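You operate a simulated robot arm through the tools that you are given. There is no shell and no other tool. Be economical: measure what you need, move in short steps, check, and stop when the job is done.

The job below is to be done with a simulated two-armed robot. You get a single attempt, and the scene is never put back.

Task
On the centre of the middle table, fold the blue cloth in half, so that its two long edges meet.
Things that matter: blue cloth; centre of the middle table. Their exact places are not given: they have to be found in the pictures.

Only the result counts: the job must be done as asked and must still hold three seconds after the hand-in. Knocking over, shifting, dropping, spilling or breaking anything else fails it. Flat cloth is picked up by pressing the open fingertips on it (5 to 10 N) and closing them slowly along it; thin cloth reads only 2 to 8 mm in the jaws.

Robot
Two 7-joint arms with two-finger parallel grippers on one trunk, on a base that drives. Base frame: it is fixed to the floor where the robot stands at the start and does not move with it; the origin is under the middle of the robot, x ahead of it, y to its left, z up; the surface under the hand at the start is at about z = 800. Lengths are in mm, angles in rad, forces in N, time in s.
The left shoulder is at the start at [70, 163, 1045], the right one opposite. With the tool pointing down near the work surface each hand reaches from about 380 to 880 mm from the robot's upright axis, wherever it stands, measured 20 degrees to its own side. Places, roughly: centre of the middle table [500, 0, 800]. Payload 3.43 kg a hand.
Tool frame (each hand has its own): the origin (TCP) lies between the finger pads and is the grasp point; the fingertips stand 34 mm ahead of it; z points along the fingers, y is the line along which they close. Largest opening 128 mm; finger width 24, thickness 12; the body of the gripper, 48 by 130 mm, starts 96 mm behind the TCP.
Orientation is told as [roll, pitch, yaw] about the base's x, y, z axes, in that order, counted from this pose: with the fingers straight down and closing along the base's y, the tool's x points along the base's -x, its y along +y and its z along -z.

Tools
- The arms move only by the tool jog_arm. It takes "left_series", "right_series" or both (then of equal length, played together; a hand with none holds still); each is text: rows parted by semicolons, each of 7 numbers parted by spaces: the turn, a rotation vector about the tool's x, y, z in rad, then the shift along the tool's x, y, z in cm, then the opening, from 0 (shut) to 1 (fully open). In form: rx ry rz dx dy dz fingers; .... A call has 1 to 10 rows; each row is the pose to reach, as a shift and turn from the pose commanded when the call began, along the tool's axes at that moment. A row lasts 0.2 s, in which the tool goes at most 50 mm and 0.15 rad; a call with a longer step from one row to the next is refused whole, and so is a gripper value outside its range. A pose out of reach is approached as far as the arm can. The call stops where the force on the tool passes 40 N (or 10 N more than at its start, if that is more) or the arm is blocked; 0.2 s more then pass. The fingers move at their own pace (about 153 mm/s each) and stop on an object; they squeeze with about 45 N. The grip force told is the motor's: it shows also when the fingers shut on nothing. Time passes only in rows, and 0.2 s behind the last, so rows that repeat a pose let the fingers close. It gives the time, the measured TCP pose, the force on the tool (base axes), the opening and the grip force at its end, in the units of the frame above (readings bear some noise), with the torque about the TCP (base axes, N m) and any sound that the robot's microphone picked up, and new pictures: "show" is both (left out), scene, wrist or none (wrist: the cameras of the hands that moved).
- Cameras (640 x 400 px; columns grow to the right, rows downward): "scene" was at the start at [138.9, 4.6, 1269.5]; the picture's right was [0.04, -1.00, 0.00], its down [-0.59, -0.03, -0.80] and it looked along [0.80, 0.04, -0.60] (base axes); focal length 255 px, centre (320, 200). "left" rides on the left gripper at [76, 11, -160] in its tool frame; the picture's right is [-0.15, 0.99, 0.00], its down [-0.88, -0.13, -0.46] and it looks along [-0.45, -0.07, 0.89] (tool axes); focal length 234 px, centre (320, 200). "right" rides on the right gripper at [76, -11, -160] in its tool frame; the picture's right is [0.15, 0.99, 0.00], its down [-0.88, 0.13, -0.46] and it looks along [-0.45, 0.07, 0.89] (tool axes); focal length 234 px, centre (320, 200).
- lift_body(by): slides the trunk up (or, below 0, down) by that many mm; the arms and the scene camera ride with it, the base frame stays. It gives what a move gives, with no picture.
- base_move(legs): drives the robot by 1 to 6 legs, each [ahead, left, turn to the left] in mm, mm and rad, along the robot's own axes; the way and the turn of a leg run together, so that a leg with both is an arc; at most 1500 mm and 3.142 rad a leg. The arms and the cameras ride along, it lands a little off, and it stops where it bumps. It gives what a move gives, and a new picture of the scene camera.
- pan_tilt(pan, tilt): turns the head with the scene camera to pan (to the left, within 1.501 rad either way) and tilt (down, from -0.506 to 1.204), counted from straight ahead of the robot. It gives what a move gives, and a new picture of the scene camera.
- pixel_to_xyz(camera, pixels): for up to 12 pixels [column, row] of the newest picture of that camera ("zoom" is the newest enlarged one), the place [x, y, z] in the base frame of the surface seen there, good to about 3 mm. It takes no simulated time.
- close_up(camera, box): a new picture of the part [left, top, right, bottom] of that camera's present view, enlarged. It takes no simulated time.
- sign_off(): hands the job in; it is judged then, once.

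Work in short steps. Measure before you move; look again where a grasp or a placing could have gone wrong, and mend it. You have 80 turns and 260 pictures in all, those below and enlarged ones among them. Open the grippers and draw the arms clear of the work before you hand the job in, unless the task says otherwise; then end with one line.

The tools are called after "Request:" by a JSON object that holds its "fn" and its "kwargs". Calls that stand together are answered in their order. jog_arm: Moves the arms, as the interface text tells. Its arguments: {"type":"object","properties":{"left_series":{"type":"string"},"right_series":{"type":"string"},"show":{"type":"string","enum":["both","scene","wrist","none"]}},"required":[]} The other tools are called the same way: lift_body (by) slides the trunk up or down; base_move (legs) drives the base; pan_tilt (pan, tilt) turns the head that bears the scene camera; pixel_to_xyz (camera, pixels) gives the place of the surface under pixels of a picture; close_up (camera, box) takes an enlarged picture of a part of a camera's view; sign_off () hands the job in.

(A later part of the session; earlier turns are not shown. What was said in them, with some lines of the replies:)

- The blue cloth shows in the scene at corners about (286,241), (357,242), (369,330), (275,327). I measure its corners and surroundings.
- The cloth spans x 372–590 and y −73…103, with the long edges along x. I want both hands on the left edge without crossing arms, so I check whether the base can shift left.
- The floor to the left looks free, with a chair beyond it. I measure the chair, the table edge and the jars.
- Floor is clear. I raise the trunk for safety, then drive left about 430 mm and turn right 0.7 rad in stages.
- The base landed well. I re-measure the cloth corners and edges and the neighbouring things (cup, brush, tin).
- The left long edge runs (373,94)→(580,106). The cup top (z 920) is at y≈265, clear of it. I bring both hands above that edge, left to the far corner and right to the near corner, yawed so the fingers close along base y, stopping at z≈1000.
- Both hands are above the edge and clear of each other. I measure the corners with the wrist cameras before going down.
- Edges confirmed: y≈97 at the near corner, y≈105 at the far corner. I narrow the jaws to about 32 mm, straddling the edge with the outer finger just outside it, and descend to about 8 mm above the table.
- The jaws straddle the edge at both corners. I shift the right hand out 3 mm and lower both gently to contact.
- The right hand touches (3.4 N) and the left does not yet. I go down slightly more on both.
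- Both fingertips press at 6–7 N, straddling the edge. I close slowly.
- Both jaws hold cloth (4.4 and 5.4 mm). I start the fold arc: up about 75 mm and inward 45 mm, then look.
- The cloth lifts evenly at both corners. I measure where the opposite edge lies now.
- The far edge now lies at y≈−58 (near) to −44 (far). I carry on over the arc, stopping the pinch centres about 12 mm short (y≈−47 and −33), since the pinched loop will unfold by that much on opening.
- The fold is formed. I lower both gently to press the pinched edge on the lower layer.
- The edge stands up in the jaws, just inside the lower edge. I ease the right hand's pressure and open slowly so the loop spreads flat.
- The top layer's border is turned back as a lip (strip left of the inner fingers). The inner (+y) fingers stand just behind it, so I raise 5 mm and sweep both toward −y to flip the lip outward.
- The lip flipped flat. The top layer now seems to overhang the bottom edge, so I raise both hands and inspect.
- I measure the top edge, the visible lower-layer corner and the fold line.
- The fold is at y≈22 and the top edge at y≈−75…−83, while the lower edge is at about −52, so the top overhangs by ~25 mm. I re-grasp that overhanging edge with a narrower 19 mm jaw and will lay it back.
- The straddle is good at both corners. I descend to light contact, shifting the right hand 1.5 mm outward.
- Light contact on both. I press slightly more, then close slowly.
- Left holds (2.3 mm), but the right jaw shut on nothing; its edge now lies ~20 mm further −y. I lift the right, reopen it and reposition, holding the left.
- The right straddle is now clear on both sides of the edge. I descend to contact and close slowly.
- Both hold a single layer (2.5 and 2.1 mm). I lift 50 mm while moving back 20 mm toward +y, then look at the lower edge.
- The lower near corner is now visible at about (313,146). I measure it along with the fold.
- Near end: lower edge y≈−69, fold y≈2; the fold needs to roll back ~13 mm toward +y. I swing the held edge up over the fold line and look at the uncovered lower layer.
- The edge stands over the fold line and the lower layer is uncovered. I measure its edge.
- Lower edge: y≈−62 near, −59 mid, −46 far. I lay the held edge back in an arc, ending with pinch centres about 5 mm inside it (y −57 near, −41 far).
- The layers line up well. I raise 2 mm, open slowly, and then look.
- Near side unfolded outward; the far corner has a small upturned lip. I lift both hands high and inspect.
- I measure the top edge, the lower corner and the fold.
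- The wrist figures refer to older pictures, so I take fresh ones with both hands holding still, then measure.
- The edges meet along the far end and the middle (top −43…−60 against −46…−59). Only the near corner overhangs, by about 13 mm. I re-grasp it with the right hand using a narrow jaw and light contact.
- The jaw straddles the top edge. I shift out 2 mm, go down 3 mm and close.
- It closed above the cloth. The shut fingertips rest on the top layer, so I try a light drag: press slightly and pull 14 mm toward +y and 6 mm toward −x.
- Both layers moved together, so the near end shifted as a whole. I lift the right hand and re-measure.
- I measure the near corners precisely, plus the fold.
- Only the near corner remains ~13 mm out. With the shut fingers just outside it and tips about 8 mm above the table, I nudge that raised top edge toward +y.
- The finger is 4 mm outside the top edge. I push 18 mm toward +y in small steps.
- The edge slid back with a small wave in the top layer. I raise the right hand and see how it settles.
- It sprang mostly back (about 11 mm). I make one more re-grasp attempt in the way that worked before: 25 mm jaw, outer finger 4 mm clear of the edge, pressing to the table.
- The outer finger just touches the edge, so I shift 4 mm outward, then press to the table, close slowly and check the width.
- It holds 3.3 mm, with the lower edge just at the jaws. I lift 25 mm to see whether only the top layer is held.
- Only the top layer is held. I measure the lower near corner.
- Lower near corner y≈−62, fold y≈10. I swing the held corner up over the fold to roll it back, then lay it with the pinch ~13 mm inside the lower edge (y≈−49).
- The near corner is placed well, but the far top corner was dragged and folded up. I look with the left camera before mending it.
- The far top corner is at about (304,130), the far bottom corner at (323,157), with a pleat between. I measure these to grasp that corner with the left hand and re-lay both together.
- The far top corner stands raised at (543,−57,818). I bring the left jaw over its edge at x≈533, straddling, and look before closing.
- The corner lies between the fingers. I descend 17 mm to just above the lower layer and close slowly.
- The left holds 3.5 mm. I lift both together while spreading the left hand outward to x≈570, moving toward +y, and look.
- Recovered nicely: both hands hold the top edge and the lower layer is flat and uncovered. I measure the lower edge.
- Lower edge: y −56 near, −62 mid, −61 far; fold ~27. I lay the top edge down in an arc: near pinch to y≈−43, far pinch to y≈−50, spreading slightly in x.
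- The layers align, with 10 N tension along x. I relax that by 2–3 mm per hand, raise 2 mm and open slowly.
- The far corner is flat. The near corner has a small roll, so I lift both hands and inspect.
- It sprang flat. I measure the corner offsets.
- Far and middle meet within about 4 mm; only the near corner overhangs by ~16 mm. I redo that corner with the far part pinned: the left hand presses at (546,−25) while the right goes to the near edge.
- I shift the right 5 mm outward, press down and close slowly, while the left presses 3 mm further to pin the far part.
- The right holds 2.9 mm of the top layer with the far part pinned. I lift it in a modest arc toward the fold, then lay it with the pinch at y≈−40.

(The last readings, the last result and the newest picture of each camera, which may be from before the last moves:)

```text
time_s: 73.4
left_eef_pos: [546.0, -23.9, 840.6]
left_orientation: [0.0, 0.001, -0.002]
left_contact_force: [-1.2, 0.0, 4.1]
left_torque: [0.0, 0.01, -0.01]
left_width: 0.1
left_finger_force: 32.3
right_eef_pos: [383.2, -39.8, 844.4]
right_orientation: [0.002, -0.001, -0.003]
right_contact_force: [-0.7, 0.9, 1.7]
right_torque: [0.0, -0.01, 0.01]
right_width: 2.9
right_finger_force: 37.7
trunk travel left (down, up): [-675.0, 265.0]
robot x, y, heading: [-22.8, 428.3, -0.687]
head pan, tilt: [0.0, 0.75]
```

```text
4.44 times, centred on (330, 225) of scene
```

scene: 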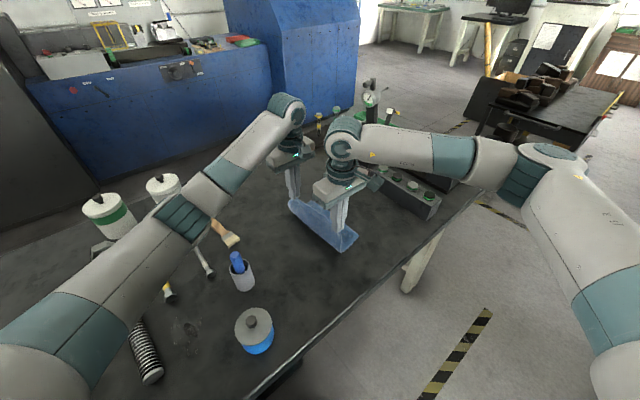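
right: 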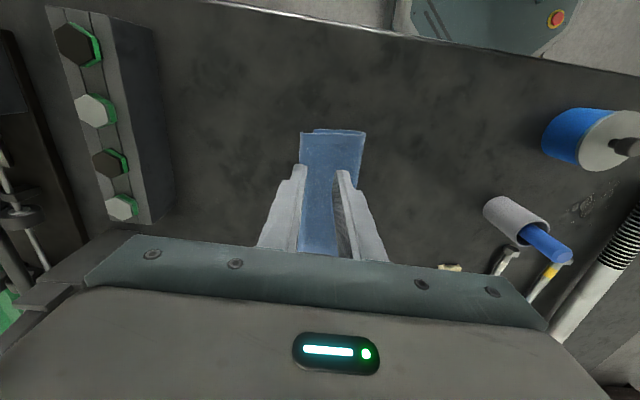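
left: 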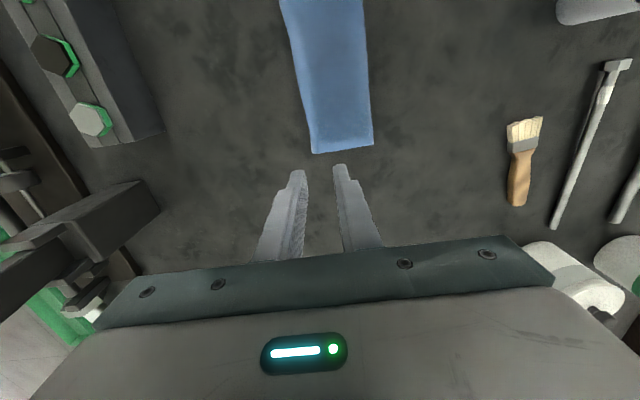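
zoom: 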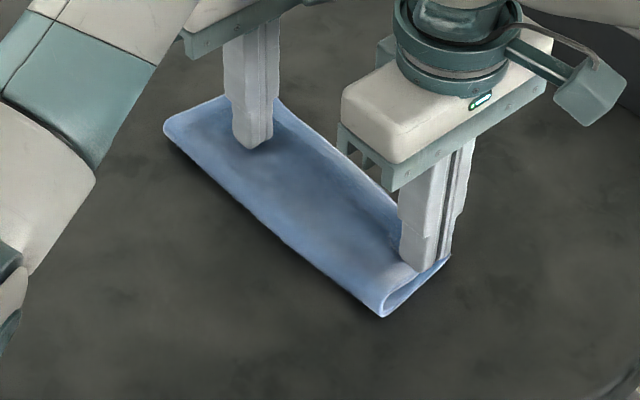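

The lower corner is ~20 mm outside the pinch, matching the captured lip. I open slowly, then raise the right hand and look, with the left still pinning.

Request:
{"fn": "jog_arm", "kwargs": {"right_series": "0 0 0 0 0 -0.1 0.04; 0 0 0 0 0 -0.1 0.08; 0 0 0 0 0 -0.1 0.13; 0 0 0 0 0 -0.1 0.18; 0 0 0 0 0 -0.1 0.2; 0 0 0 0 0 -3 0.2; 0 0 0 0 0 -7 0.2; 0 0 0 0 0 -11 0.2; 0 0 0 0 0 -15 0.2; 0 0 0 0 0 -15 0.2", "show": "wrist"}}

Request:
{"fn": "close_up", "kwargs": {"camera": "right", "box": [260, 100, 400, 210]}}

Request:
{"fn": "close_up", "kwargs": {"camera": "scene", "box": [270, 180, 390, 270]}}

```text
time_s: 75.6
left_eef_pos: [545.7, -23.5, 840.5]
left_orientation: [0.0, 0.0, -0.001]
left_contact_force: [-1.3, 0.9, 5.5]
left_torque: [0.03, 0.02, 0.0]
left_width: 0.0
left_finger_force: 32.5
right_eef_pos: [381.0, -40.3, 994.3]
right_orientation: [0.0, 0.001, -0.002]
right_contact_force: [1.3, 0.0, -0.3]
right_torque: [-0.02, -0.04, 0.01]
right_width: 25.6
right_finger_force: 0.1
trunk travel left (down, up): [-675.0, 265.0]
robot x, y, heading: [-23.5, 426.7, -0.691]
head pan, tilt: [0.0, 0.75]
```

right: 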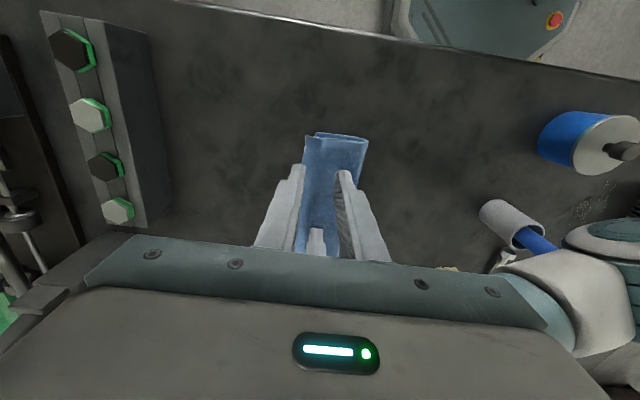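

```text
3.64 times, centred on (330, 155) of right
```

zoom: 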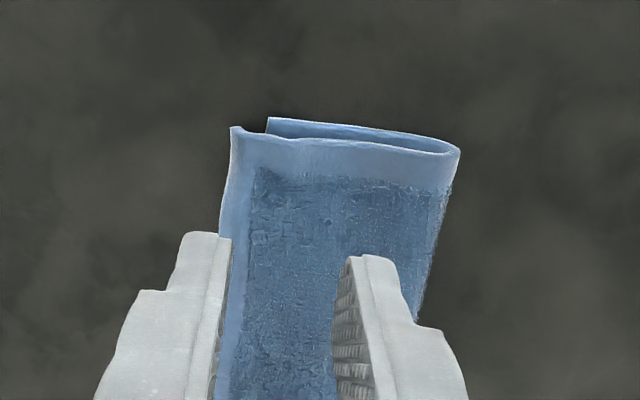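

```text
4.44 times, centred on (330, 225) of scene
```

zoom: 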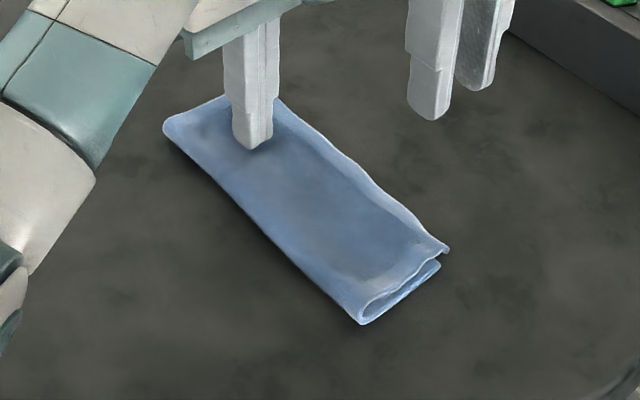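

The corner looks better. I measure it.

Request:
{"fn": "pixel_to_xyz", "kwargs": {"camera": "right", "pixels": [[307, 137], [316, 133], [365, 140], [304, 160], [303, 180]]}}

Request:
{"fn": "pixel_to_xyz", "kwargs": {"camera": "zoom", "pixels": [[445, 253], [437, 266], [363, 321], [400, 205], [340, 155], [275, 102]]}}

```text
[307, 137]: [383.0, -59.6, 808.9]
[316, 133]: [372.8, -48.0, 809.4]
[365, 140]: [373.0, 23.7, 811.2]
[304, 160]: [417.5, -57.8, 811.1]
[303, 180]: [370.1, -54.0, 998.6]
```

```text
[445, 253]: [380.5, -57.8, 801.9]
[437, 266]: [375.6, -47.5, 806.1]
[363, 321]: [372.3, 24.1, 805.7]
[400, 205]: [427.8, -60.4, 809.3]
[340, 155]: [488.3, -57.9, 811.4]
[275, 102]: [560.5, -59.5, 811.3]
```

The near corner is now within ~10 mm and the rest of the edge within a few mm. I raise the left hand straight up and draw both arms clear.

Request:
{"fn": "jog_arm", "kwargs": {"left_series": "0 0 0 0 0 -0.5 0; 0 0 0 0 0 -2 0; 0 0 0 0 0 -6 0; 0 0 0 0 0 -10 0; 0 0 0 0 0 -14.5 0.1; 0 0 0 0 0 -19 0.3; 0 0 0 0 0 -21 0.5", "right_series": "0 0 0 0 0 -1 0.2; 0 0 0 0 0 -2 0.2; 0 0 0 0 0 -3 0.3; 0 0 0 0 0 -4 0.4; 0 0 0 0 0 -5 0.5; 0 0 0 0 0 -6 0.5; 0 0 0 0 0 -7 0.5", "show": "wrist"}}

Request:
{"fn": "close_up", "kwargs": {"camera": "scene", "box": [270, 180, 390, 270]}}

Request:
{"fn": "close_up", "kwargs": {"camera": "left", "box": [240, 40, 400, 200]}}

```text
time_s: 77.2
left_eef_pos: [543.8, -25.0, 1050.6]
left_orientation: [-0.001, -0.001, 0.002]
left_contact_force: [0.0, 0.2, 0.1]
left_torque: [0.02, -0.02, -0.01]
left_width: 63.9
left_finger_force: 0.0
right_eef_pos: [383.7, -40.7, 1064.3]
right_orientation: [0.0, -0.001, 0.002]
right_contact_force: [0.2, 0.5, 0.3]
right_torque: [0.0, 0.01, 0.01]
right_width: 64.1
right_finger_force: 0.1
trunk travel left (down, up): [-675.0, 265.0]
robot x, y, heading: [-23.0, 425.9, -0.693]
head pan, tilt: [0.0, 0.75]
```

right: 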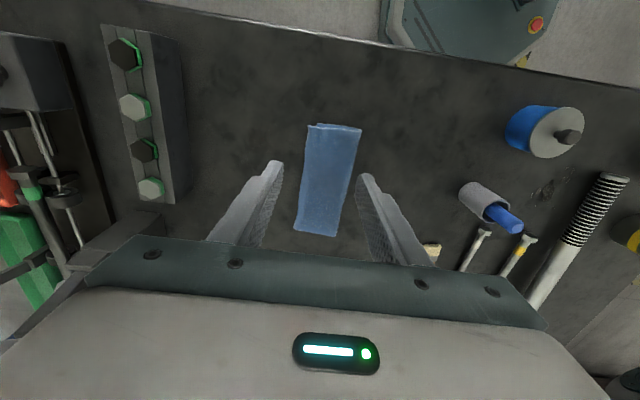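
left: 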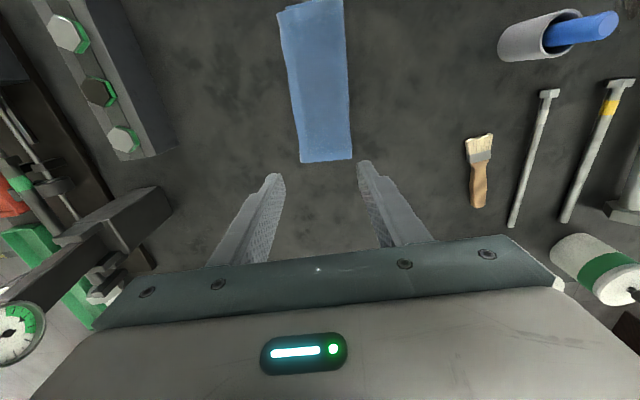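

```text
4.44 times, centred on (330, 225) of scene
```

zoom: 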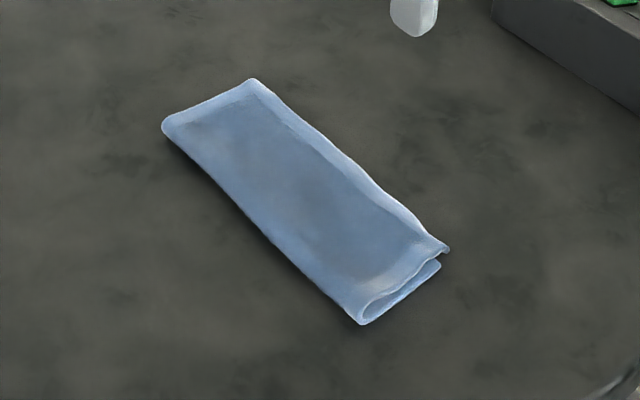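

```text
2.50 times, centred on (320, 120) of left
```

zoom: 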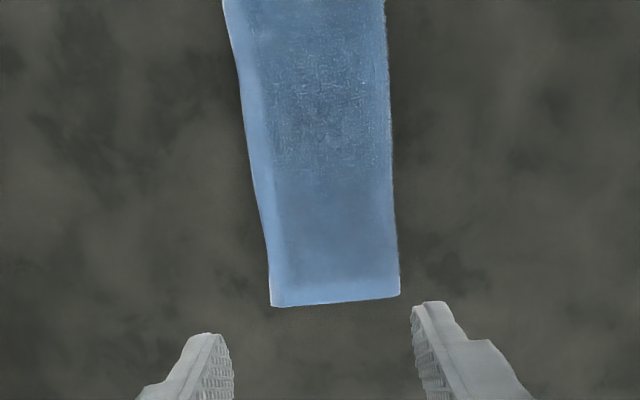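

The cloth lies folded in half, with its long edges together along the right side. Both grippers are open and more than 200 mm above it, and nothing else has moved. I hand in.

Request:
{"fn": "sign_off", "kwargs": {}}

```text
The job is handed in.
```

I folded the blue cloth in half at the centre of the middle table. Its long edges meet to within a few mm, except at the corner nearest where the robot started, where the top layer overhangs by about 10 mm.
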